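You operate a simulated robot arm through the tools that you are given. There is no shell and no other tool.

You run a simulated two-armed robot. Do the job below in one go: nothing can be reset, and whatever is moved stays where it is left.

## Task
Pick up the lime bottle from the grey crate with one hand, pass it to the other hand and put it on the top of the grey table. Set down upright: bottle.

It is judged by the outcome, as a careful person would: the job done as asked, and still so three seconds after it is handed in. It fails if anything else is knocked over, pushed out of place, dropped, spilled or broken.

## Robot
Two 7-joint arms with three-finger grippers on one trunk, on a base that drives. Base frame: it is fixed to the floor where the robot stands at the start and does not move with it; the origin is under the middle of the robot, x ahead of it, y to its left, z up. Units: m, rad, N and s.
The left shoulder is at the start at [0.03, 0.124, 1.008], the right one opposite. With the tool pointing down near the work surface each hand reaches from about 0.1 to 0.78 m from the robot's upright axis, wherever it stands, measured 20 degrees to its own side. Places, roughly: top of the grey table [1.4, -1.4, 0.8]. Payload 2.2 kg a hand.
The tool frame of a hand sits at the grasp point between the pads (the TCP): z along the fingers, y along the line on which they close. The tips reach 0.028 m beyond it. The gripper opens to 0.102 m. The gripper's body begins 0.071 m behind the TCP.
Orientation is told as [roll, pitch, yaw] about the base's x, y, z axes, in that order, counted from this pose: with the fingers straight down and closing along the base's y, the tool's x points along the base's -x, its y along +y and its z along -z.

## Interface
- The arms move only by the tool jog_arm. It takes "left_increments", "right_increments" or both (then of equal length, played together; a hand with none holds still); each is a list of rows, each an object (a shift or turn left out is 0, a gripper value left out holds the last) with "gripper": the closure, from 0 (fully open) to 1 (shut); "travel": the shift along the tool's x, y, z in m, a list of three; "rotation": the turn, a rotation vector about the tool's x, y, z in rad, a list of three. In form: [{"gripper": gripper, "travel": [tx, ty, tz], "rotation": [ax, ay, az]}, ...]. A call has 1 to 20 rows; each row shifts and turns the commanded pose from where the row before left it, along the tool's axes as they then stand. A row lasts 0.2 s, in which the tool goes at most 0.05 m and 0.15 rad; a call with a longer step from one row to the next is refused whole, and so is a gripper value outside its range. A pose out of reach is approached as far as the arm can. The call stops where the force on the tool passes 40 N (or 10 N more than at its start, if that is more) or the arm is blocked; 0.2 s more then pass. The fingers move at their own pace and stop on an object; they squeeze with about 31 N. The grip force told is the motor's: it shows also when the fingers shut on nothing. Time passes only in rows, and 0.2 s behind the last, so rows that do not move let the fingers close. It gives the time, the measured TCP pose, the force on the tool (base axes), the opening and the grip force at its end, in the units of the frame above (readings bear some noise), with the torque about the TCP (base axes, N m) and any sound that the robot's microphone picked up.
- Cameras (640 x 400 px; columns grow to the right, rows downward): "scene" is now at [0.0416, -0.0121, 1.7176]; the picture's right is [-0.16, -0.99, 0.00], its down [-0.79, 0.13, -0.59] and it looks along [0.59, -0.10, -0.80] (base axes); focal length 265 px, centre (320, 200). "left" rides on the left gripper at [0.072, 0.038, -0.086] in its tool frame; the picture's right is [-0.46, 0.89, 0.00], its down [-0.60, -0.32, -0.73] and it looks along [-0.65, -0.34, 0.68] (tool axes); focal length 256 px, centre (320, 200). "right" rides on the right gripper at [0.069, 0.044, -0.086] in its tool frame; the picture's right is [-0.53, 0.85, 0.00], its down [-0.58, -0.36, -0.73] and it looks along [-0.62, -0.39, 0.68] (tool axes); focal length 256 px, centre (320, 200). There is no depth. A picture from a camera that has moved, and an enlarged one, comes with that camera's place and axes in the base frame and with its lens.
- capture(camera): a new picture of that camera. The clock stands still meanwhile.
- raise_lower(by): slides the trunk up (or, below 0, down) by that many m; the arms and the scene camera ride with it, the base frame stays. It gives what a move gives, with no picture.
- drive_base(legs): drives the robot by 1 to 6 legs, each [ahead, left, turn to the left] in m, m and rad, along the robot's own axes; the way and the turn of a leg run together, so that a leg with both is an arc; at most 1.5 m and 3.142 rad a leg. The arms and the cameras ride along, it lands a little off, and it stops where it bumps. It gives what a move gives.
- aim_head(pan, tilt): turns the head with the scene camera to pan (to the left, within 2.496 rad either way) and tilt (down, from -0.506 to 1.204), counted from straight ahead of the robot. It gives what a move gives.
- inspect(camera, box): a new picture of the part [left, top, right, bottom] of that camera's present view, enlarged. The clock stands still meanwhile.
- finish_job(): hands the job in; it is judged then, once.

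Places have to be worked out from the pictures, the camera data and where the tool is seen. Open the grippers and draw the arms clear of the work before you hand the job in, unless the task says otherwise.

The tools are called after "Call:" as name(argument=value, ...) on one line, values as JSON. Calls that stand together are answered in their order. jog_arm: Moves the arms, as the interface text tells. Its arguments: {"type":"object","properties":{"left_increments":{"type":"array"},"right_increments":{"type":"array"}},"required":[]} The other tools are called the same way: raise_lower (by) slides the trunk up or down; drive_base (legs) drives the base; aim_head (pan, tilt) turns the head that bears the scene camera; capture (camera) takes a picture; inspect (camera, box) takes an enlarged picture of a part of a camera's view; finish_job () hands the job in.

At the start:

```text
t: 0.0
left_tcp_pos: [0.5769, 0.0293, 1.0528]
left_ee_rot: [0.0, 0.001, -0.002]
left_force: [0.8, -0.4, 0.4]
left_moment: [0.03, 0.0, 0.0]
left_gripper_width: 0.1021
left_finger_force: 0.0
right_tcp_pos: [0.3412, -0.3568, 1.0213]
right_ee_rot: [0.001, -0.002, 0.0]
right_force: [-0.6, 0.3, 0.7]
right_moment: [0.01, 0.0, 0.01]
right_gripper_width: 0.1018
right_finger_force: 0.0
trunk travel left (down, up): [-0.25, 0.29]
robot x, y, heading: [-0.0006, 0.0002, -0.001]
head pan, tilt: [-0.164, 0.935]
```

scene: 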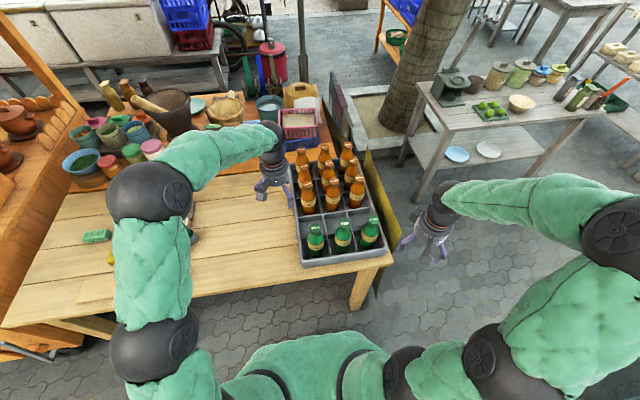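
right: 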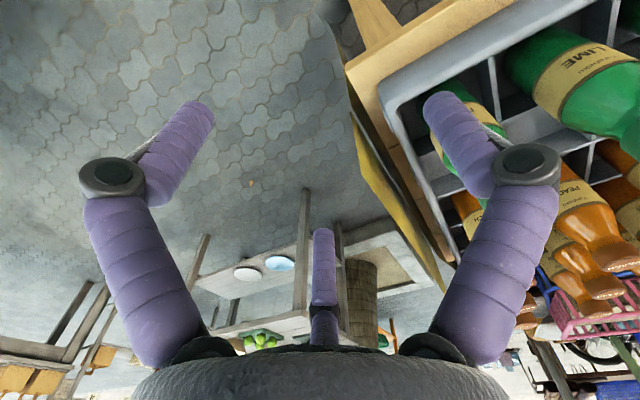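
left: 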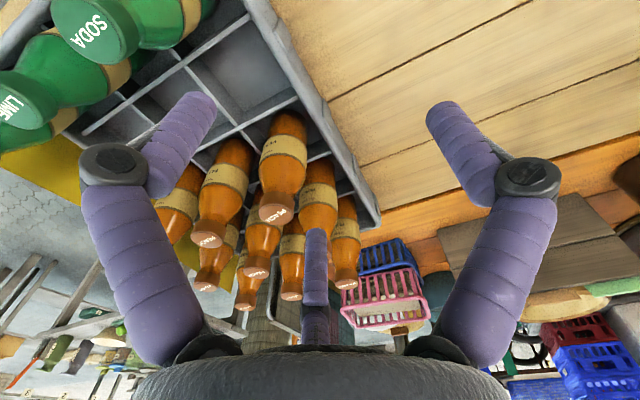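

I see a grey crate with orange (peach) bottles and three green ones, of which at least one reads SODA and others LIME. I enlarge the views to read the labels.

Call:
inspect(camera="scene", box=[270, 130, 410, 280])

Call:
inspect(camera="left", box=[0, 0, 280, 175])

Call:
inspect(camera="right", box=[380, 0, 640, 200])

Call:
inspect(camera="scene", box=[370, 20, 640, 200])

```text
2.67 times, centred on (340, 205) of scene
camera zoom: at [0.0416, -0.0121, 1.7176], right [-0.16, -0.99, 0.0], down [-0.79, 0.13, -0.59], along [0.59, -0.1, -0.8], focal length 707 px, centre (267, 187)
```

zoom: 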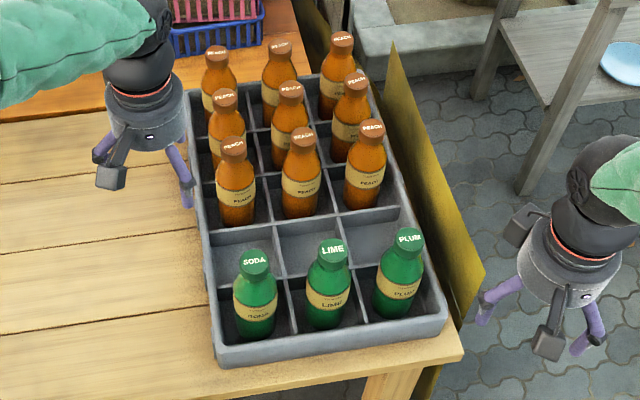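

```text
2.29 times, centred on (140, 88) of left
camera zoom: at [0.504, 0.0683, 1.138], right [0.46, 0.89, 0.0], down [0.6, -0.32, 0.73], along [0.65, -0.34, -0.68], focal length 585 px, centre (731, 457)
```

zoom: 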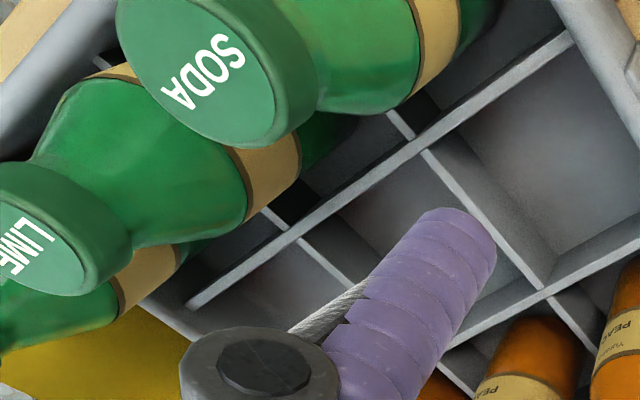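

```text
2.00 times, centred on (510, 100) of right
camera zoom: at [0.2718, -0.3131, 1.1084], right [0.53, 0.85, 0.0], down [0.58, -0.36, 0.73], along [0.62, -0.39, -0.68], focal length 512 px, centre (-60, 400)
```

zoom: 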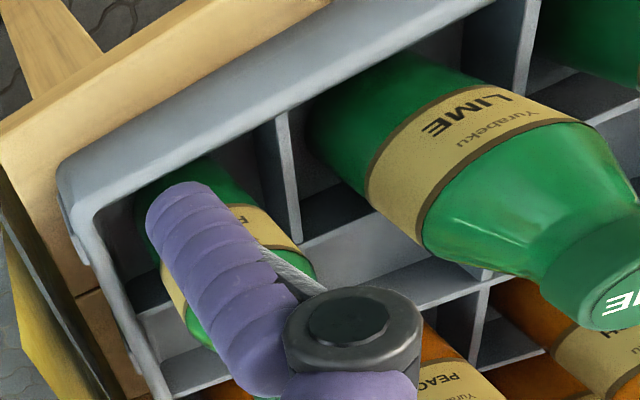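

```text
2.22 times, centred on (505, 110) of scene
camera zoom: at [0.0416, -0.0121, 1.7176], right [-0.16, -0.99, 0.0], down [-0.79, 0.13, -0.59], along [0.59, -0.1, -0.8], focal length 589 px, centre (-91, 400)
```

zoom: 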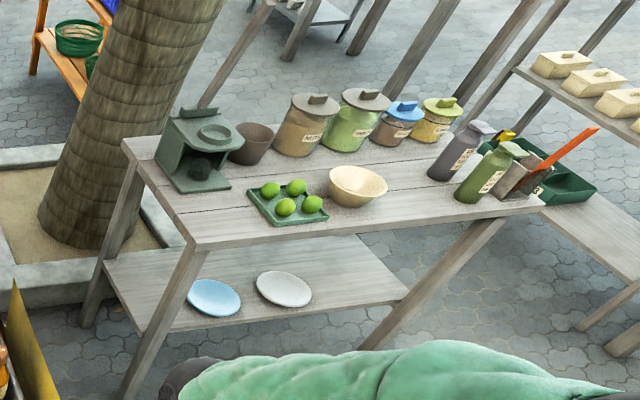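

The lime bottle is the middle one of the near green row (SODA, LIME, PLUM), its cap at about (0.483, -0.167, 0.97) with neighbours 0.098 m away to either side. I raise the left hand clear of the caps and look closer at the bottle's shape and the ground to the right.

Call:
jog_arm(left_increments=[{"travel": [0, 0, -0.03]}, {"travel": [0, 0, -0.04]}, {"travel": [0, 0, -0.04]}, {"travel": [0, 0, -0.02]}])

Call:
inspect(camera="scene", box=[295, 200, 395, 275])

Call:
aim_head(pan=-0.9, tilt=0.6)

Call:
capture(camera="scene")

```text
t: 1.0
left_tcp_pos: [0.5787, 0.0306, 1.1832]
left_ee_rot: [-0.001, -0.001, -0.001]
left_force: [-0.4, -0.1, 0.6]
left_moment: [0.02, 0.0, -0.02]
left_gripper_width: 0.102
left_finger_force: 0.1
right_tcp_pos: [0.3418, -0.3574, 1.023]
right_ee_rot: [0.0, -0.001, -0.001]
right_force: [-0.3, -0.6, -0.9]
right_moment: [0.0, -0.02, 0.01]
right_gripper_width: 0.1023
right_finger_force: 0.1
trunk travel left (down, up): [-0.25, 0.29]
robot x, y, heading: [-0.0007, -0.0, 0.003]
head pan, tilt: [-0.164, 0.935]
```

```text
5.33 times, centred on (345, 238) of scene
camera zoom: at [0.0415, -0.0121, 1.7176], right [-0.16, -0.99, 0.0], down [-0.79, 0.13, -0.59], along [0.59, -0.1, -0.8], focal length 1414 px, centre (187, 0)
```

zoom: 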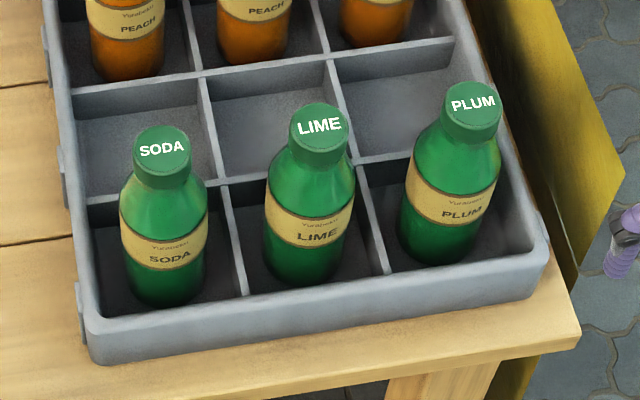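

```text
t: 2.1
left_tcp_pos: [0.5787, 0.0318, 1.181]
left_ee_rot: [-0.001, 0.0, 0.0]
left_force: [0.2, 0.5, 0.8]
left_moment: [0.0, 0.02, 0.0]
left_gripper_width: 0.1019
left_finger_force: 0.1
right_tcp_pos: [0.3421, -0.3574, 1.0211]
right_ee_rot: [0.001, 0.001, 0.001]
right_force: [0.6, -0.6, 0.3]
right_moment: [0.01, 0.01, 0.02]
right_gripper_width: 0.1018
right_finger_force: 0.1
trunk travel left (down, up): [-0.25, 0.29]
robot x, y, heading: [-0.0016, 0.0001, -0.004]
head pan, tilt: [-0.901, 0.6]
```

```text
taken
camera scene: at [0.024, -0.0693, 1.7449], right [-0.78, -0.62, 0.0], down [-0.35, 0.44, -0.82], along [0.51, -0.65, -0.57], focal length 265 px, centre (320, 200)
```

scene: 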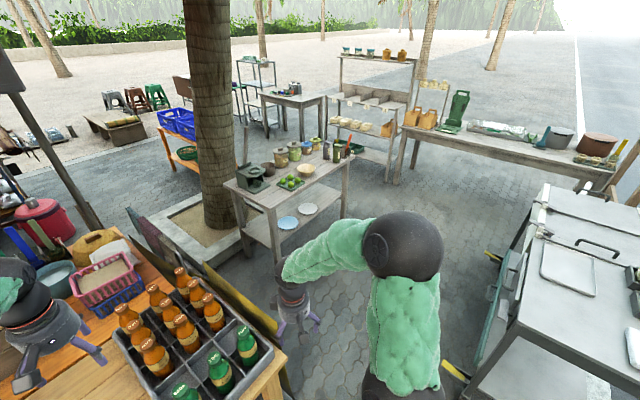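

The row lies along base y and the bottle is about 0.06 m wide and roughly 0.18 m tall; the way to the grey table on the right looks open. I bring the left hand over the lime bottle at safe height, turn it so it closes along x, and shift the right hand outwards for room.

Call:
aim_head(pan=-0.164, tilt=0.935)

Call:
jog_arm(left_increments=[{"travel": [0.018, -0.04, 0]}, {"travel": [0.018, -0.04, 0]}, {"travel": [0.018, -0.04, 0]}, {"travel": [0.018, -0.04, 0]}, {"travel": [0.022, -0.038, 0]}, {"rotation": [0, 0, 0.1428]}, {"rotation": [0, 0, 0.1428]}, {"rotation": [0, 0, 0.1428]}, {"rotation": [0, 0, 0.1428]}, {"rotation": [0, 0, 0.1428]}, {"rotation": [0, 0, 0.1428]}, {"rotation": [0, 0, 0.1428]}, {"rotation": [0, 0, 0.1428]}, {"rotation": [0, 0, 0.1428]}, {"rotation": [0, 0, 0.1428]}, {"rotation": [0, 0, 0.1428]}], right_increments=[{"travel": [0.01, -0.03, 0]}, {"travel": [0.01, -0.03, 0]}, {"travel": [0.01, -0.03, 0]}, {"travel": [0.01, -0.01, 0]}, {}, {}, {}, {}, {}, {}, {}, {}, {}, {}, {}, {}])

Call:
capture(camera="left")

Call:
capture(camera="scene")

Call:
capture(camera="right")

```text
t: 3.2
left_tcp_pos: [0.5771, 0.0309, 1.1816]
left_ee_rot: [-0.002, 0.0, -0.001]
left_force: [-0.4, -0.2, -0.6]
left_moment: [-0.03, 0.01, -0.02]
left_gripper_width: 0.102
left_finger_force: 0.1
right_tcp_pos: [0.342, -0.3579, 1.0205]
right_ee_rot: [0.0, 0.0, 0.0]
right_force: [0.0, 0.4, 0.3]
right_moment: [0.0, 0.0, -0.01]
right_gripper_width: 0.1021
right_finger_force: 0.0
trunk travel left (down, up): [-0.25, 0.29]
robot x, y, heading: [-0.0024, -0.0017, -0.0]
head pan, tilt: [-0.164, 0.935]
```

```text
t: 6.6
left_tcp_pos: [0.4836, -0.1674, 1.1825]
left_ee_rot: [0.0, 0.0, -1.572]
left_force: [0.3, 0.0, 0.6]
left_moment: [-0.01, 0.0, -0.01]
left_gripper_width: 0.1019
left_finger_force: 0.1
right_tcp_pos: [0.3019, -0.4579, 1.0222]
right_ee_rot: [0.0, 0.001, 0.002]
right_force: [0.1, -1.1, -0.5]
right_moment: [-0.03, -0.03, 0.03]
right_gripper_width: 0.1019
right_finger_force: 0.0
trunk travel left (down, up): [-0.25, 0.29]
robot x, y, heading: [0.0003, 0.0032, 0.0]
head pan, tilt: [-0.164, 0.935]
```

```text
taken
camera left: at [0.5201, -0.0955, 1.2683], right [0.88, -0.47, 0.0], down [-0.32, -0.6, 0.73], along [-0.34, -0.65, -0.68], focal length 256 px, centre (320, 200)
```

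left: 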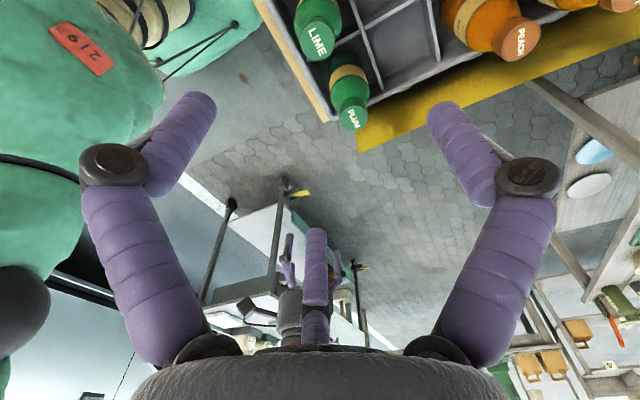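

```text
taken
camera scene: at [0.0415, -0.0122, 1.7176], right [-0.16, -0.99, 0.0], down [-0.79, 0.13, -0.59], along [0.59, -0.1, -0.81], focal length 265 px, centre (320, 200)
```

scene: 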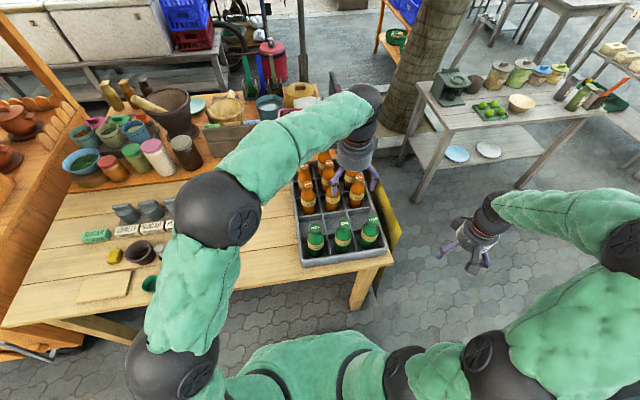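

```text
taken
camera right: at [0.2309, -0.4135, 1.1081], right [0.53, 0.85, 0.0], down [0.58, -0.36, 0.73], along [0.62, -0.39, -0.68], focal length 256 px, centre (320, 200)
```

right: 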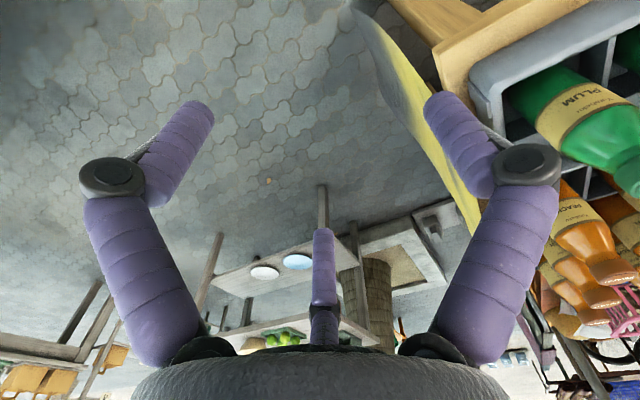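

The hand is over the bottle at z = 1.18. I check how the gripper actually looks and where its fingers and camera sit, before going down.

Call:
inspect(camera="scene", box=[430, 190, 530, 290])

Call:
inspect(camera="scene", box=[290, 80, 410, 280])

Call:
inspect(camera="left", box=[220, 0, 440, 140])

```text
4.00 times, centred on (480, 240) of scene
camera zoom: at [0.0415, -0.0122, 1.7176], right [-0.16, -0.99, 0.0], down [-0.79, 0.13, -0.59], along [0.59, -0.1, -0.81], focal length 1060 px, centre (-320, 40)
```

zoom: 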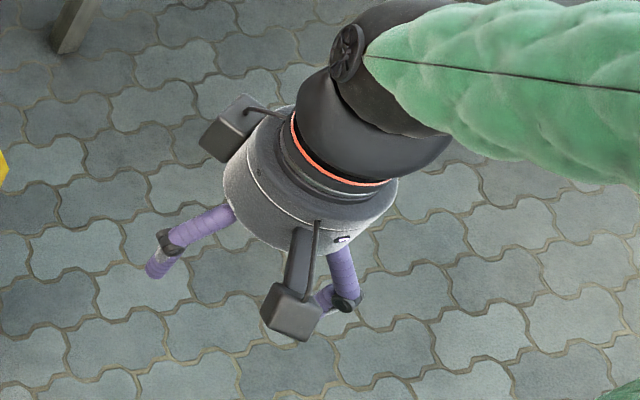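

```text
2.00 times, centred on (350, 180) of scene
camera zoom: at [0.0415, -0.0122, 1.7176], right [-0.16, -0.99, 0.0], down [-0.79, 0.13, -0.59], along [0.59, -0.1, -0.81], focal length 530 px, centre (260, 240)
```

zoom: 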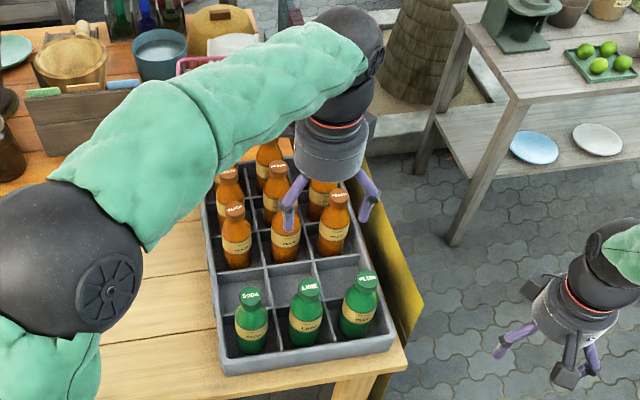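

```text
2.86 times, centred on (330, 70) of left
camera zoom: at [0.5201, -0.0955, 1.2683], right [0.88, -0.47, 0.0], down [-0.32, -0.6, 0.73], along [-0.34, -0.65, -0.68], focal length 731 px, centre (291, 571)
```

zoom: 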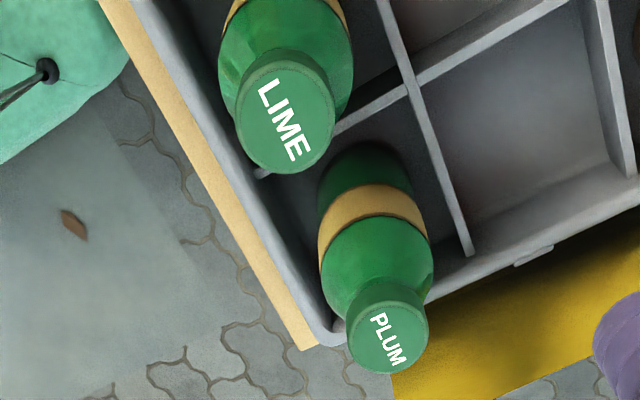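

Both cameras agree: lime cap at about (0.482, -0.168), top at z ≈ 0.973. I lower the left hand to just above the cap (TCP 1.025) and check the alignment.

Call:
jog_arm(left_increments=[{"travel": [0, 0, 0.03]}, {"travel": [0, 0, 0.04]}, {"travel": [0, 0, 0.04]}, {"travel": [0, 0, 0.03]}, {"travel": [0, 0, 0.0175]}])

Call:
capture(camera="left")

Call:
inspect(camera="scene", box=[270, 110, 430, 280])

Call:
capture(camera="right")

```text
t: 7.8
left_tcp_pos: [0.4856, -0.1686, 1.0251]
left_ee_rot: [-0.002, 0.0, -1.571]
left_force: [0.0, 0.7, -0.8]
left_moment: [-0.01, 0.0, 0.03]
left_gripper_width: 0.1018
left_finger_force: 0.1
right_tcp_pos: [0.3002, -0.457, 1.0206]
right_ee_rot: [0.0, 0.001, 0.0]
right_force: [-0.8, -0.2, 1.4]
right_moment: [0.02, 0.01, -0.01]
right_gripper_width: 0.1016
right_finger_force: 0.0
trunk travel left (down, up): [-0.25, 0.29]
robot x, y, heading: [-0.0002, 0.0002, -0.002]
head pan, tilt: [-0.164, 0.935]
```

```text
taken
camera left: at [0.5221, -0.0959, 1.1103], right [0.89, -0.46, 0.0], down [-0.32, -0.6, 0.73], along [-0.34, -0.65, -0.68], focal length 256 px, centre (320, 200)
```

left: 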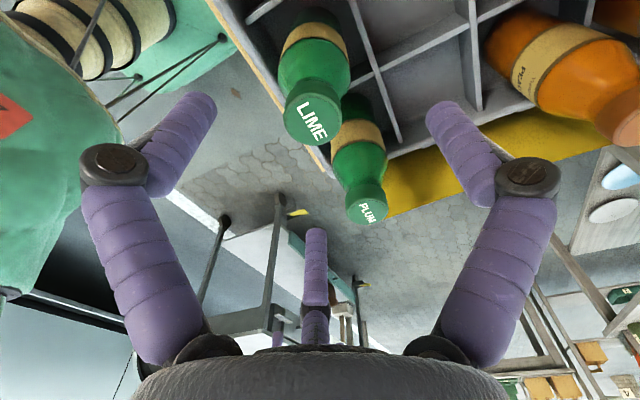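

```text
2.35 times, centred on (350, 195) of scene
camera zoom: at [0.0418, -0.0123, 1.7176], right [-0.16, -0.99, 0.0], down [-0.79, 0.13, -0.59], along [0.59, -0.1, -0.81], focal length 624 px, centre (249, 212)
```

zoom: 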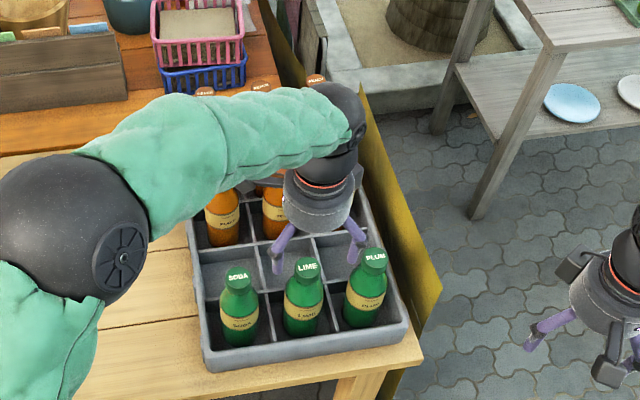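

```text
taken
camera right: at [0.2312, -0.4136, 1.1081], right [0.53, 0.85, 0.0], down [0.58, -0.36, 0.73], along [0.62, -0.39, -0.68], focal length 256 px, centre (320, 200)
```

right: 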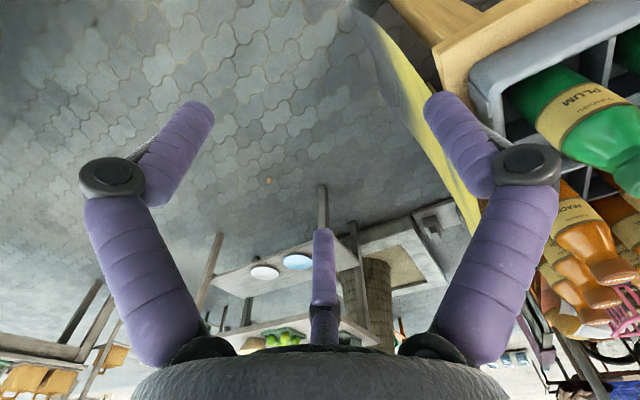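

The hand is centred over the cap. Before gripping I test how these fingers move by closing the empty right gripper halfway and looking at it.

Call:
jog_arm(right_increments=[{"gripper": 0.6}, {"gripper": 0.6}, {"gripper": 0.6}])

Call:
capture(camera="right")

Call:
inspect(camera="scene", box=[430, 190, 530, 290])

```text
t: 8.6
left_tcp_pos: [0.485, -0.1682, 1.025]
left_ee_rot: [0.0, 0.0, -1.571]
left_force: [0.2, -0.1, 0.1]
left_moment: [0.0, 0.03, 0.03]
left_gripper_width: 0.1018
left_finger_force: 0.0
right_tcp_pos: [0.3013, -0.457, 1.0201]
right_ee_rot: [0.0, -0.001, 0.0]
right_force: [-0.1, -0.2, -0.4]
right_moment: [0.01, 0.04, 0.0]
right_gripper_width: 0.0408
right_finger_force: 0.0
trunk travel left (down, up): [-0.25, 0.29]
robot x, y, heading: [-0.0001, -0.0012, -0.002]
head pan, tilt: [-0.164, 0.935]
```

```text
taken
camera right: at [0.231, -0.4135, 1.1081], right [0.53, 0.85, 0.0], down [0.58, -0.36, 0.73], along [0.62, -0.39, -0.68], focal length 256 px, centre (320, 200)
```

right: 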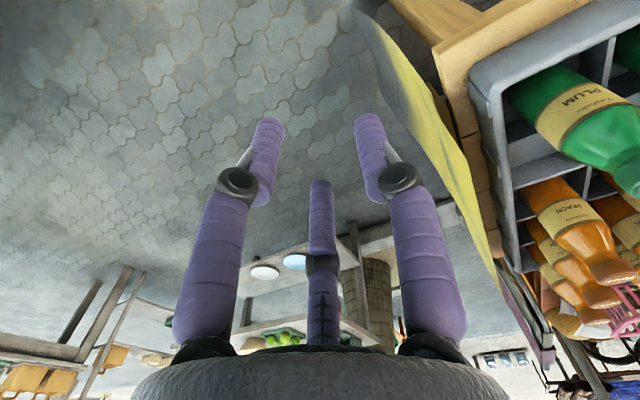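

```text
4.00 times, centred on (480, 240) of scene
camera zoom: at [0.0416, -0.0123, 1.7176], right [-0.16, -0.99, 0.0], down [-0.79, 0.13, -0.59], along [0.59, -0.1, -0.81], focal length 1060 px, centre (-320, 40)
```

zoom: 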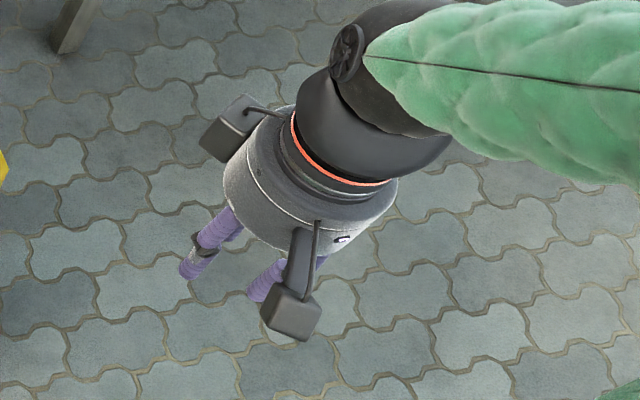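

The fingers converge concentrically and the opening reads correctly. The left hand is centred on the cap to within 3 mm, so I lower it to TCP z ≈ 0.966 and close on the cap, and reopen the right gripper.

Call:
jog_arm(left_increments=[{"travel": [0, -0.0025, 0.02]}, {"travel": [0, 0, 0.02]}, {"travel": [0, 0, 0.019]}, {}, {"gripper": 0.9}, {"gripper": 0.9}, {"gripper": 0.9}, {"gripper": 0.9}], right_increments=[{"gripper": 0}, {"gripper": 0}, {"gripper": 0}, {"gripper": 0}, {"gripper": 0}, {"gripper": 0}, {"gripper": 0}, {"gripper": 0}])

Call:
capture(camera="left")

Call:
inspect(camera="scene", box=[270, 110, 430, 280])

```text
t: 10.4
left_tcp_pos: [0.4823, -0.1692, 0.9669]
left_ee_rot: [0.001, -0.001, -1.571]
left_force: [1.5, 0.8, 9.0]
left_moment: [-0.22, -0.36, 0.04]
left_gripper_width: 0.0364
left_finger_force: 30.5
right_tcp_pos: [0.2996, -0.4573, 1.0216]
right_ee_rot: [-0.001, 0.0, -0.001]
right_force: [-0.7, -0.5, 0.6]
right_moment: [0.03, -0.01, -0.01]
right_gripper_width: 0.1021
right_finger_force: 0.1
trunk travel left (down, up): [-0.25, 0.29]
robot x, y, heading: [0.0018, -0.0018, 0.003]
head pan, tilt: [-0.164, 0.935]
```

```text
taken
camera left: at [0.5185, -0.0967, 1.0523], right [0.89, -0.46, 0.0], down [-0.32, -0.6, 0.73], along [-0.34, -0.65, -0.68], focal length 256 px, centre (320, 200)
```

left: 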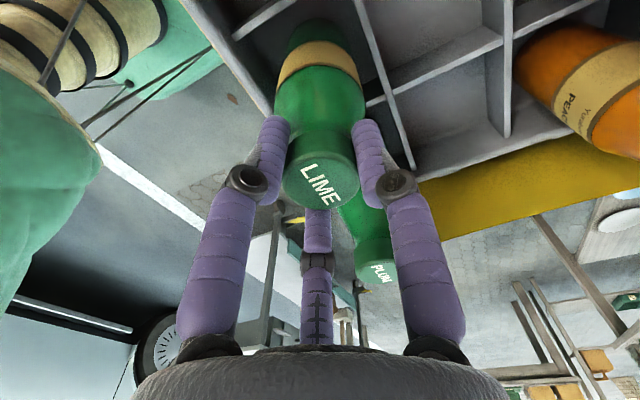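

```text
2.35 times, centred on (350, 195) of scene
camera zoom: at [0.0408, -0.0119, 1.7177], right [-0.16, -0.99, 0.0], down [-0.79, 0.13, -0.59], along [0.59, -0.1, -0.8], focal length 624 px, centre (249, 212)
```

zoom: 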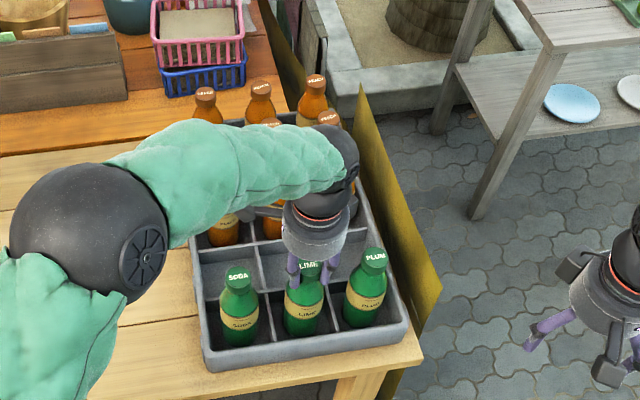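

The cap is gripped (opening 0.036 m, 30 N). I lift straight up 0.02 m first to see the load, then on to clear the crate.

Call:
jog_arm(left_increments=[{"travel": [0, 0, -0.01]}, {"travel": [0, 0, -0.015]}, {"travel": [0, 0, -0.025]}, {}])

Call:
capture(camera="left")

```text
t: 11.4
left_tcp_pos: [0.481, -0.1682, 1.0152]
left_ee_rot: [0.0, 0.001, -1.572]
left_force: [0.9, -0.2, -3.6]
left_moment: [-0.02, 0.0, 0.01]
left_gripper_width: 0.0366
left_finger_force: 31.4
right_tcp_pos: [0.3011, -0.4579, 1.0216]
right_ee_rot: [0.0, 0.0, 0.0]
right_force: [-0.1, 1.3, -0.5]
right_moment: [0.03, 0.01, 0.03]
right_gripper_width: 0.1022
right_finger_force: 0.0
trunk travel left (down, up): [-0.25, 0.29]
robot x, y, heading: [-0.0046, -0.0015, 0.001]
head pan, tilt: [-0.164, 0.935]
```

```text
taken
camera left: at [0.5186, -0.0965, 1.1004], right [0.89, -0.47, 0.0], down [-0.32, -0.6, 0.73], along [-0.34, -0.65, -0.68], focal length 256 px, centre (320, 200)
```

left: 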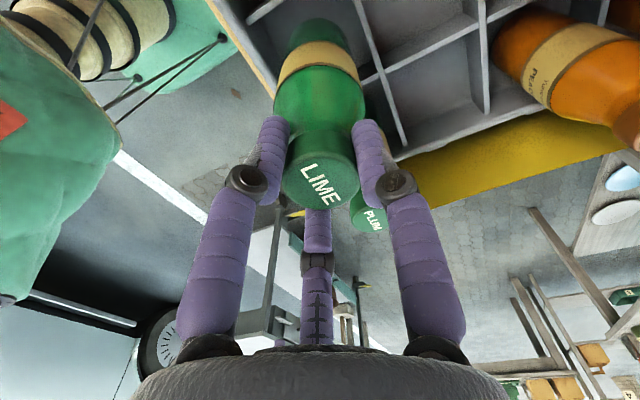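

The bottle rises with the hand (about 3.6 N load). I lift it another 0.17 m, then back it toward the robot so it clears the crate.

Call:
jog_arm(left_increments=[{"travel": [0, 0, -0.03]}, {"travel": [0, 0, -0.035]}, {"travel": [0, 0, -0.035]}, {"travel": [0, 0, -0.035]}, {"travel": [0, 0, -0.035]}, {}])

Call:
capture(camera="scene")

Call:
capture(camera="left")

Call:
capture(camera="right")

```text
t: 12.8
left_tcp_pos: [0.4824, -0.1668, 1.1844]
left_ee_rot: [-0.002, -0.002, -1.572]
left_force: [0.3, -0.2, -2.9]
left_moment: [-0.02, -0.05, 0.0]
left_gripper_width: 0.0363
left_finger_force: 30.7
right_tcp_pos: [0.3004, -0.4583, 1.0218]
right_ee_rot: [0.0, -0.001, 0.001]
right_force: [0.4, -0.4, 0.3]
right_moment: [-0.01, 0.01, 0.01]
right_gripper_width: 0.1022
right_finger_force: 0.0
trunk travel left (down, up): [-0.25, 0.29]
robot x, y, heading: [0.0005, 0.0019, -0.002]
head pan, tilt: [-0.164, 0.935]
```

```text
taken
camera scene: at [0.0422, -0.0125, 1.7175], right [-0.16, -0.99, 0.0], down [-0.79, 0.13, -0.59], along [0.58, -0.1, -0.81], focal length 265 px, centre (320, 200)
```

scene: 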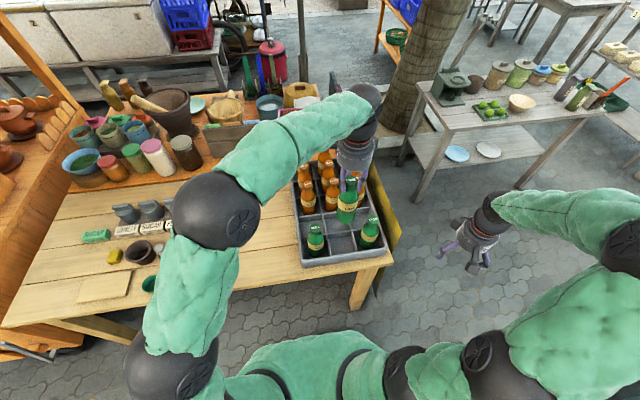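

```text
taken
camera left: at [0.518, -0.0952, 1.27], right [0.89, -0.46, 0.0], down [-0.32, -0.6, 0.73], along [-0.34, -0.65, -0.68], focal length 256 px, centre (320, 200)
```

left: 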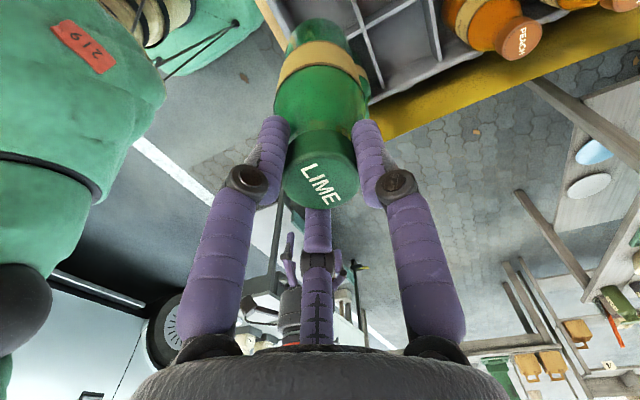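

```text
taken
camera right: at [0.2314, -0.4136, 1.1079], right [0.53, 0.85, 0.0], down [0.58, -0.36, 0.73], along [0.62, -0.39, -0.68], focal length 256 px, centre (320, 200)
```

right: 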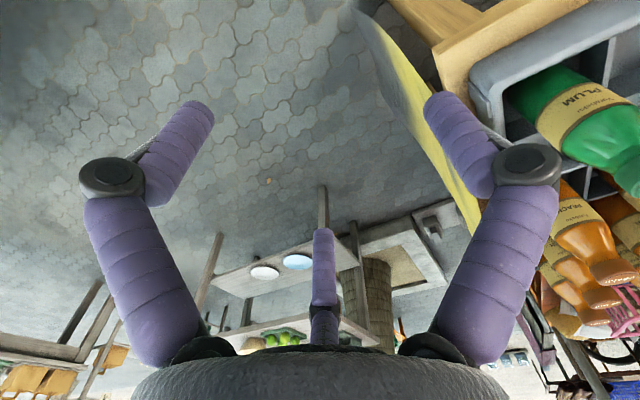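

The lime bottle hangs upright in the left hand, clear of the crate, and the others stand untouched. Before driving I look around the robot's right and rear for obstacles.

Call:
aim_head(pan=-1.6, tilt=0.8)

Call:
capture(camera="scene")

Call:
aim_head(pan=-2.45, tilt=0.8)

Call:
capture(camera="scene")

Call:
aim_head(pan=-0.9, tilt=0.8)

Call:
capture(camera="scene")

```text
t: 14.3
left_tcp_pos: [0.4796, -0.1678, 1.1851]
left_ee_rot: [-0.001, 0.0, -1.571]
left_force: [0.2, 0.5, -3.0]
left_moment: [-0.01, -0.01, 0.02]
left_gripper_width: 0.0362
left_finger_force: 30.8
right_tcp_pos: [0.3013, -0.4565, 1.022]
right_ee_rot: [-0.001, -0.001, -0.001]
right_force: [-1.1, 0.0, -0.5]
right_moment: [0.01, -0.05, 0.01]
right_gripper_width: 0.102
right_finger_force: 0.1
trunk travel left (down, up): [-0.25, 0.29]
robot x, y, heading: [-0.0014, -0.0034, -0.005]
head pan, tilt: [-1.6, 0.799]
```

```text
taken
camera scene: at [-0.0331, -0.0809, 1.7281], right [-1.0, 0.03, 0.0], down [0.02, 0.72, -0.7], along [-0.02, -0.7, -0.72], focal length 265 px, centre (320, 200)
```

scene: 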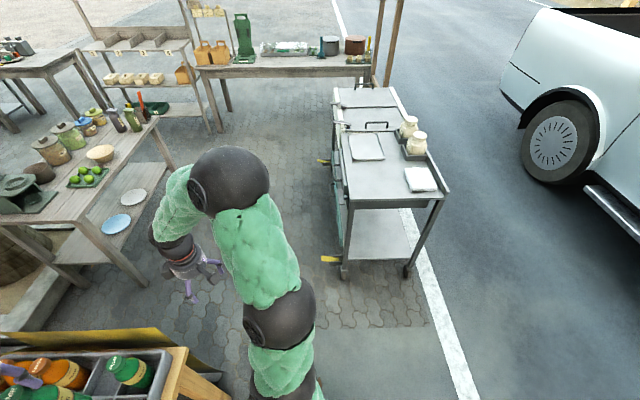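

```text
t: 15.5
left_tcp_pos: [0.4812, -0.1669, 1.1848]
left_ee_rot: [0.001, 0.002, -1.572]
left_force: [0.2, -0.5, -2.6]
left_moment: [0.0, 0.02, 0.02]
left_gripper_width: 0.0364
left_finger_force: 31.0
right_tcp_pos: [0.3011, -0.4577, 1.0213]
right_ee_rot: [0.001, 0.001, -0.001]
right_force: [1.0, -0.4, 0.2]
right_moment: [-0.01, 0.02, 0.02]
right_gripper_width: 0.1021
right_finger_force: 0.1
trunk travel left (down, up): [-0.25, 0.29]
robot x, y, heading: [0.0009, 0.0018, -0.004]
head pan, tilt: [-2.45, 0.799]
```

```text
taken
camera scene: at [-0.0929, -0.0518, 1.7281], right [-0.64, 0.77, 0.0], down [0.55, 0.46, -0.7], along [-0.54, -0.44, -0.72], focal length 265 px, centre (320, 200)
```

scene: 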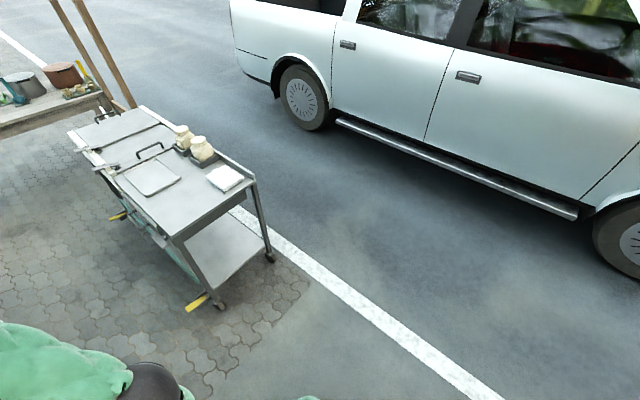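

```text
t: 17.1
left_tcp_pos: [0.4799, -0.1677, 1.1843]
left_ee_rot: [0.0, 0.0, -1.57]
left_force: [0.7, 0.3, -4.1]
left_moment: [0.01, 0.0, 0.0]
left_gripper_width: 0.0361
left_finger_force: 31.6
right_tcp_pos: [0.3004, -0.4578, 1.0211]
right_ee_rot: [0.0, -0.001, 0.0]
right_force: [-0.5, -0.9, 0.0]
right_moment: [-0.01, -0.01, -0.05]
right_gripper_width: 0.1021
right_finger_force: 0.0
trunk travel left (down, up): [-0.25, 0.29]
robot x, y, heading: [-0.0011, 0.0015, 0.004]
head pan, tilt: [-0.901, 0.799]
```

```text
taken
camera scene: at [0.0193, -0.0636, 1.7281], right [-0.78, -0.62, 0.0], down [-0.45, 0.56, -0.7], along [0.43, -0.55, -0.72], focal length 265 px, centre (320, 200)
```

scene: 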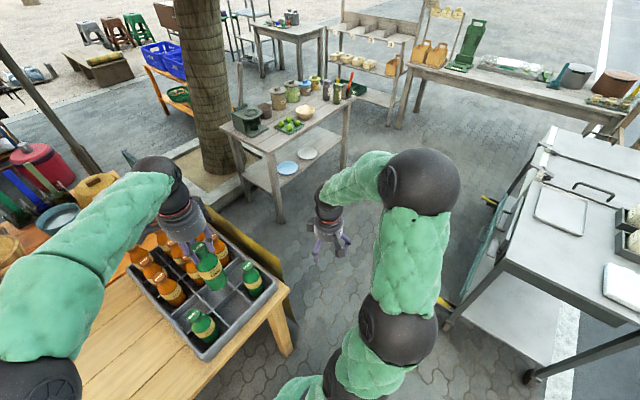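

The cart stands at x < -0.12 from y ≈ -0.95 on, and the lane to the grey table (front edge x ≈ 1.04) is otherwise clear. I raise the trunk a bit so the bottle clears the caps amply, then drive back a touch, right, and diagonally toward the grey table.

Call:
raise_lower(by=0.08)

Call:
drive_base(legs=[[-0.06, 0, 0], [0, -0.48, 0], [0.38, -0.5, 0]])

Call:
aim_head(pan=-0.35, tilt=0.8)

Call:
capture(camera="scene")

```text
t: 18.3
left_tcp_pos: [0.4811, -0.1678, 1.2645]
left_ee_rot: [-0.001, -0.001, -1.571]
left_force: [-0.7, 0.0, -2.8]
left_moment: [0.0, -0.03, 0.02]
left_gripper_width: 0.0361
left_finger_force: 31.3
right_tcp_pos: [0.3012, -0.4581, 1.0999]
right_ee_rot: [-0.001, 0.0, 0.001]
right_force: [0.0, 0.2, 0.2]
right_moment: [-0.02, 0.03, -0.02]
right_gripper_width: 0.1021
right_finger_force: 0.1
trunk travel left (down, up): [-0.33, 0.21]
robot x, y, heading: [0.0004, -0.0037, -0.003]
head pan, tilt: [-0.901, 0.799]
```

```text
t: 24.8
left_tcp_pos: [0.8018, -1.1363, 1.2648]
left_ee_rot: [0.001, -0.001, -1.578]
left_force: [0.6, 0.3, -3.2]
left_moment: [0.01, 0.01, 0.0]
left_gripper_width: 0.0363
left_finger_force: 30.6
right_tcp_pos: [0.6197, -1.4248, 1.1009]
right_ee_rot: [0.0, 0.001, -0.006]
right_force: [0.0, -0.1, -1.0]
right_moment: [0.01, 0.03, -0.01]
right_gripper_width: 0.1021
right_finger_force: 0.0
trunk travel left (down, up): [-0.33, 0.21]
robot x, y, heading: [0.3211, -0.9663, -0.007]
head pan, tilt: [-0.901, 0.799]
```

```text
t: 25.8
left_tcp_pos: [0.8015, -1.1359, 1.265]
left_ee_rot: [0.001, 0.0, -1.576]
left_force: [0.4, 0.8, -2.9]
left_moment: [0.02, -0.01, 0.01]
left_gripper_width: 0.0363
left_finger_force: 30.9
right_tcp_pos: [0.6201, -1.4247, 1.101]
right_ee_rot: [0.001, 0.001, -0.005]
right_force: [-0.5, 0.2, 1.1]
right_moment: [0.02, 0.02, -0.03]
right_gripper_width: 0.1022
right_finger_force: 0.0
trunk travel left (down, up): [-0.33, 0.21]
robot x, y, heading: [0.3241, -0.9651, -0.004]
head pan, tilt: [-0.351, 0.799]
```

```text
taken
camera scene: at [0.3661, -0.9944, 1.8081], right [-0.35, -0.94, 0.0], down [-0.67, 0.25, -0.7], along [0.65, -0.24, -0.72], focal length 265 px, centre (320, 200)
```

scene: 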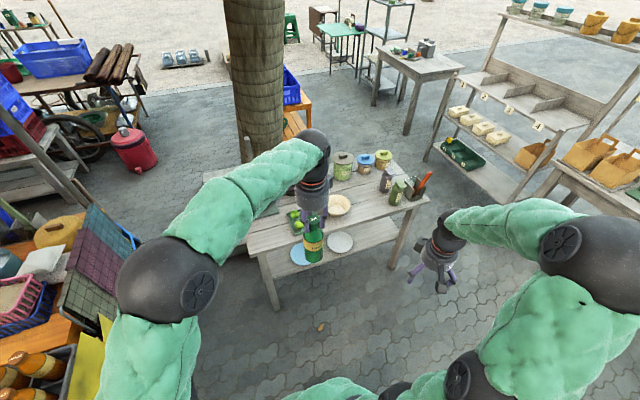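

The robot now stands at (0.32, -0.97) with the bottle safely held at (0.80, -1.14). I zoom on the grey table top to find the free spot.

Call:
inspect(camera="scene", box=[230, 130, 450, 270])

Call:
aim_head(pan=-0.5, tilt=0.9)

Call:
capture(camera="scene")

```text
2.86 times, centred on (340, 200) of scene
camera zoom: at [0.3661, -0.9944, 1.8081], right [-0.35, -0.94, 0.0], down [-0.67, 0.25, -0.7], along [0.65, -0.24, -0.72], focal length 757 px, centre (263, 200)
```

zoom: 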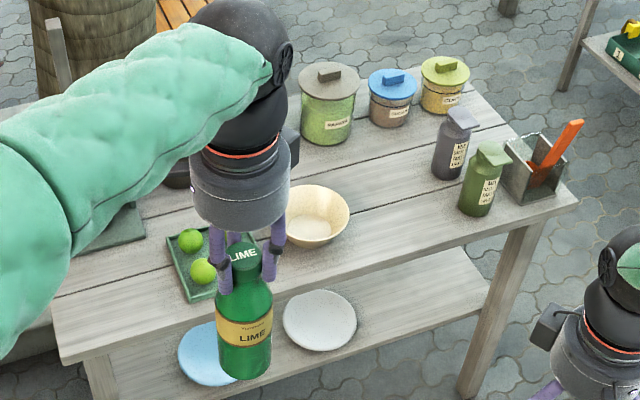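

```text
t: 26.5
left_tcp_pos: [0.8014, -1.1361, 1.2646]
left_ee_rot: [0.0, 0.001, -1.575]
left_force: [-0.4, -0.3, -3.1]
left_moment: [0.01, 0.02, 0.04]
left_gripper_width: 0.036
left_finger_force: 30.9
right_tcp_pos: [0.6208, -1.4252, 1.1011]
right_ee_rot: [0.0, -0.001, -0.005]
right_force: [0.6, -0.4, -0.2]
right_moment: [0.01, 0.01, 0.0]
right_gripper_width: 0.1022
right_finger_force: 0.0
trunk travel left (down, up): [-0.33, 0.21]
robot x, y, heading: [0.3237, -0.9645, -0.006]
head pan, tilt: [-0.499, 0.901]
```

```text
taken
camera scene: at [0.3565, -1.0025, 1.8002], right [-0.48, -0.88, 0.0], down [-0.69, 0.38, -0.62], along [0.54, -0.3, -0.78], focal length 265 px, centre (320, 200)
```

scene: 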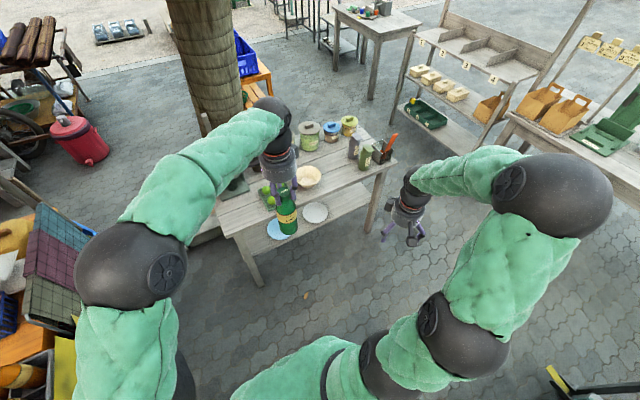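

The grey top is at z ≈ 0.76 with its front edge near x = 1.10; a free spot lies around (1.17, -1.56) between the bowl and the olive bottle. For the hand-over here in open space, I bring the bottle forward and to the centre with the left hand, and turn the right hand so its fingers point forward-left and nearly level.

Call:
jog_arm(left_increments=[{"travel": [0.02, 0.012, 0]}, {"travel": [0.029, 0.0175, 0]}, {"travel": [0.029, 0.0175, 0]}, {"travel": [0.029, 0.0175, 0]}, {"travel": [0.01, 0.005, 0]}, {}, {}, {}, {}], right_increments=[{"travel": [-0.025, 0.02, -0.0125]}, {"travel": [-0.025, 0.02, -0.0125]}, {"travel": [-0.025, 0.02, -0.0125]}, {"travel": [-0.025, 0.02, -0.0125]}, {"rotation": [0, 0, -0.14]}, {"rotation": [0, 0, -0.14]}, {"rotation": [0, 0, -0.14]}, {"rotation": [0, 0, -0.14]}, {"rotation": [0, 0, -0.14]}])

Call:
capture(camera="scene")

```text
t: 28.5
left_tcp_pos: [0.8709, -1.0186, 1.2645]
left_ee_rot: [0.0, -0.001, -1.574]
left_force: [-0.3, 0.1, -3.1]
left_moment: [0.01, 0.0, -0.01]
left_gripper_width: 0.0363
left_finger_force: 31.2
right_tcp_pos: [0.7192, -1.3446, 1.1513]
right_ee_rot: [0.0, 0.001, 0.696]
right_force: [0.1, -0.5, -0.1]
right_moment: [0.01, 0.01, 0.03]
right_gripper_width: 0.1022
right_finger_force: 0.0
trunk travel left (down, up): [-0.33, 0.21]
robot x, y, heading: [0.3214, -0.9666, -0.004]
head pan, tilt: [-0.499, 0.901]
```

```text
taken
camera scene: at [0.3567, -1.0025, 1.8002], right [-0.48, -0.88, 0.0], down [-0.69, 0.38, -0.62], along [0.54, -0.3, -0.78], focal length 265 px, centre (320, 200)
```

scene: 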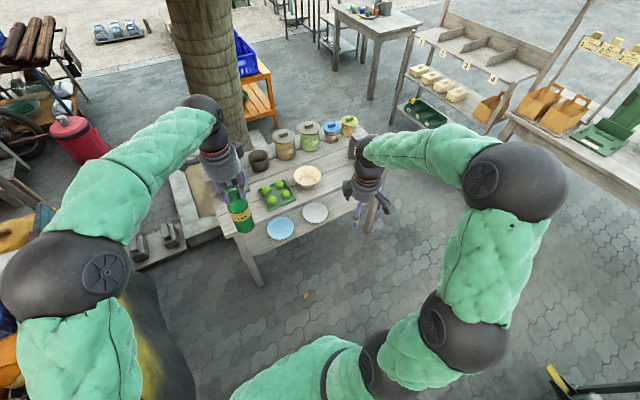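

Now I pitch the right hand up toward level in place, checking that the arm follows.

Call:
jog_arm(right_increments=[{"rotation": [0, -0.142, 0]}, {"rotation": [0, -0.142, 0]}, {"rotation": [0, -0.142, 0]}, {"rotation": [0, -0.142, 0]}, {"rotation": [0, -0.142, 0]}, {"rotation": [0, -0.142, 0]}, {"rotation": [0, -0.142, 0]}, {"rotation": [0, -0.142, 0]}])

Call:
capture(camera="scene")

Call:
capture(camera="right")

```text
t: 30.3
left_tcp_pos: [0.8713, -1.0189, 1.2656]
left_ee_rot: [0.0, 0.0, -1.577]
left_force: [-0.3, 0.3, -3.7]
left_moment: [0.06, -0.02, -0.03]
left_gripper_width: 0.0358
left_finger_force: 31.1
right_tcp_pos: [0.7203, -1.3458, 1.1518]
right_ee_rot: [-0.001, -1.138, 0.694]
right_force: [0.0, 0.1, 0.5]
right_moment: [0.0, 0.01, 0.02]
right_gripper_width: 0.1019
right_finger_force: 0.0
trunk travel left (down, up): [-0.33, 0.21]
robot x, y, heading: [0.3205, -0.9659, 0.003]
head pan, tilt: [-0.499, 0.901]
```

```text
taken
camera scene: at [0.3568, -1.0034, 1.8001], right [-0.48, -0.88, 0.0], down [-0.69, 0.38, -0.62], along [0.54, -0.3, -0.78], focal length 265 px, centre (320, 200)
```

scene: 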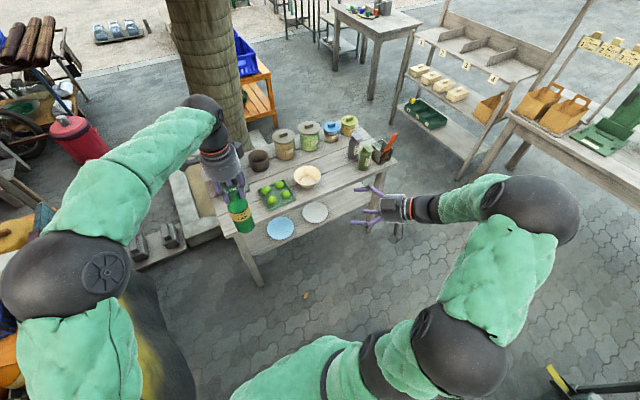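

```text
taken
camera right: at [0.609, -1.3804, 1.1253], right [-0.37, 0.79, 0.48], down [-0.09, -0.55, 0.83], along [0.92, 0.26, 0.28], focal length 256 px, centre (320, 200)
```

right: 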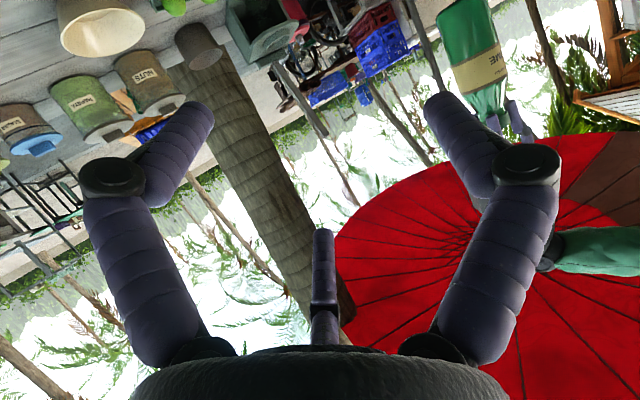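

The right arm took the pose well, fingers forward-left and 25° below level. I move it to a standoff about 0.13 m short of the bottle's lower body, in line with its fingers.

Call:
jog_arm(right_increments=[{"travel": [-0.0209, 0.0221, 0.0229]}, {"travel": [-0.0209, 0.0221, 0.0229]}, {"travel": [-0.0209, 0.0221, 0.0229]}, {"travel": [-0.0209, 0.0221, 0.0229]}, {"travel": [-0.0209, 0.0221, 0.0229]}, {"travel": [-0.0209, 0.0221, 0.0229]}, {"travel": [-0.0209, 0.0221, 0.0229]}, {}])

Call:
aim_head(pan=-0.15, tilt=0.8)

Call:
capture(camera="scene")

Call:
capture(camera="right")

Call:
capture(camera="left")

```text
t: 32.1
left_tcp_pos: [0.8715, -1.0188, 1.2661]
left_ee_rot: [0.0, -0.002, -1.579]
left_force: [0.0, -0.8, -3.4]
left_moment: [0.0, 0.0, 0.0]
left_gripper_width: 0.0359
left_finger_force: 31.4
right_tcp_pos: [0.7797, -1.0939, 1.2143]
right_ee_rot: [0.002, -1.136, 0.691]
right_force: [-0.3, 0.1, 0.6]
right_moment: [-0.01, 0.01, -0.02]
right_gripper_width: 0.1021
right_finger_force: 0.0
trunk travel left (down, up): [-0.33, 0.21]
robot x, y, heading: [0.3227, -0.9659, -0.01]
head pan, tilt: [-0.499, 0.901]
```

```text
t: 32.9
left_tcp_pos: [0.8712, -1.0185, 1.2666]
left_ee_rot: [-0.001, 0.001, -1.576]
left_force: [-0.2, 0.4, -3.1]
left_moment: [0.0, 0.02, 0.04]
left_gripper_width: 0.036
left_finger_force: 31.3
right_tcp_pos: [0.7798, -1.0943, 1.214]
right_ee_rot: [0.001, -1.135, 0.692]
right_force: [-1.1, -0.7, 0.0]
right_moment: [0.01, 0.0, 0.0]
right_gripper_width: 0.1019
right_finger_force: 0.1
trunk travel left (down, up): [-0.33, 0.21]
robot x, y, heading: [0.3217, -0.9664, -0.006]
head pan, tilt: [-0.15, 0.799]
```

```text
taken
camera scene: at [0.3701, -0.9786, 1.8081], right [-0.16, -0.99, 0.0], down [-0.71, 0.11, -0.7], along [0.69, -0.11, -0.72], focal length 265 px, centre (320, 200)
```

scene: 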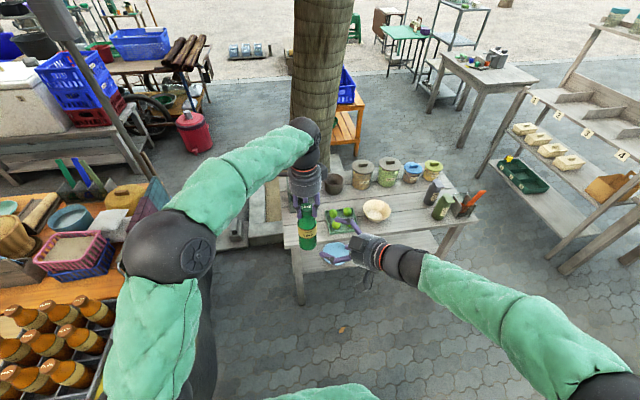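

```text
taken
camera right: at [0.6685, -1.1284, 1.1886], right [-0.37, 0.79, 0.48], down [-0.09, -0.55, 0.83], along [0.93, 0.26, 0.27], focal length 256 px, centre (320, 200)
```

right: 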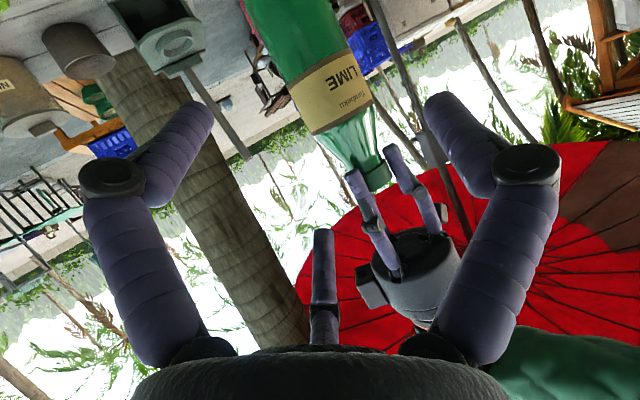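

```text
taken
camera left: at [0.9082, -0.9465, 1.3514], right [0.88, -0.47, 0.0], down [-0.32, -0.6, 0.73], along [-0.34, -0.65, -0.68], focal length 256 px, centre (320, 200)
```

left: 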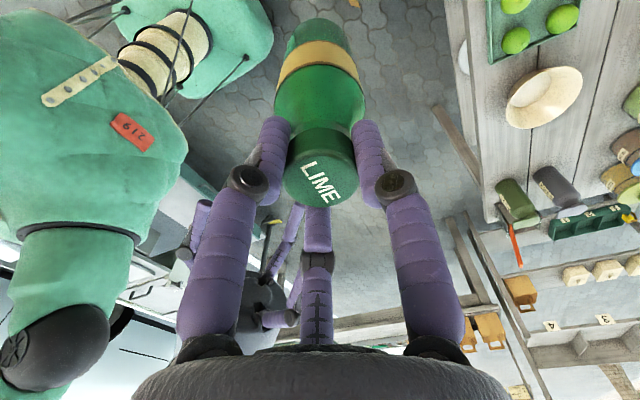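

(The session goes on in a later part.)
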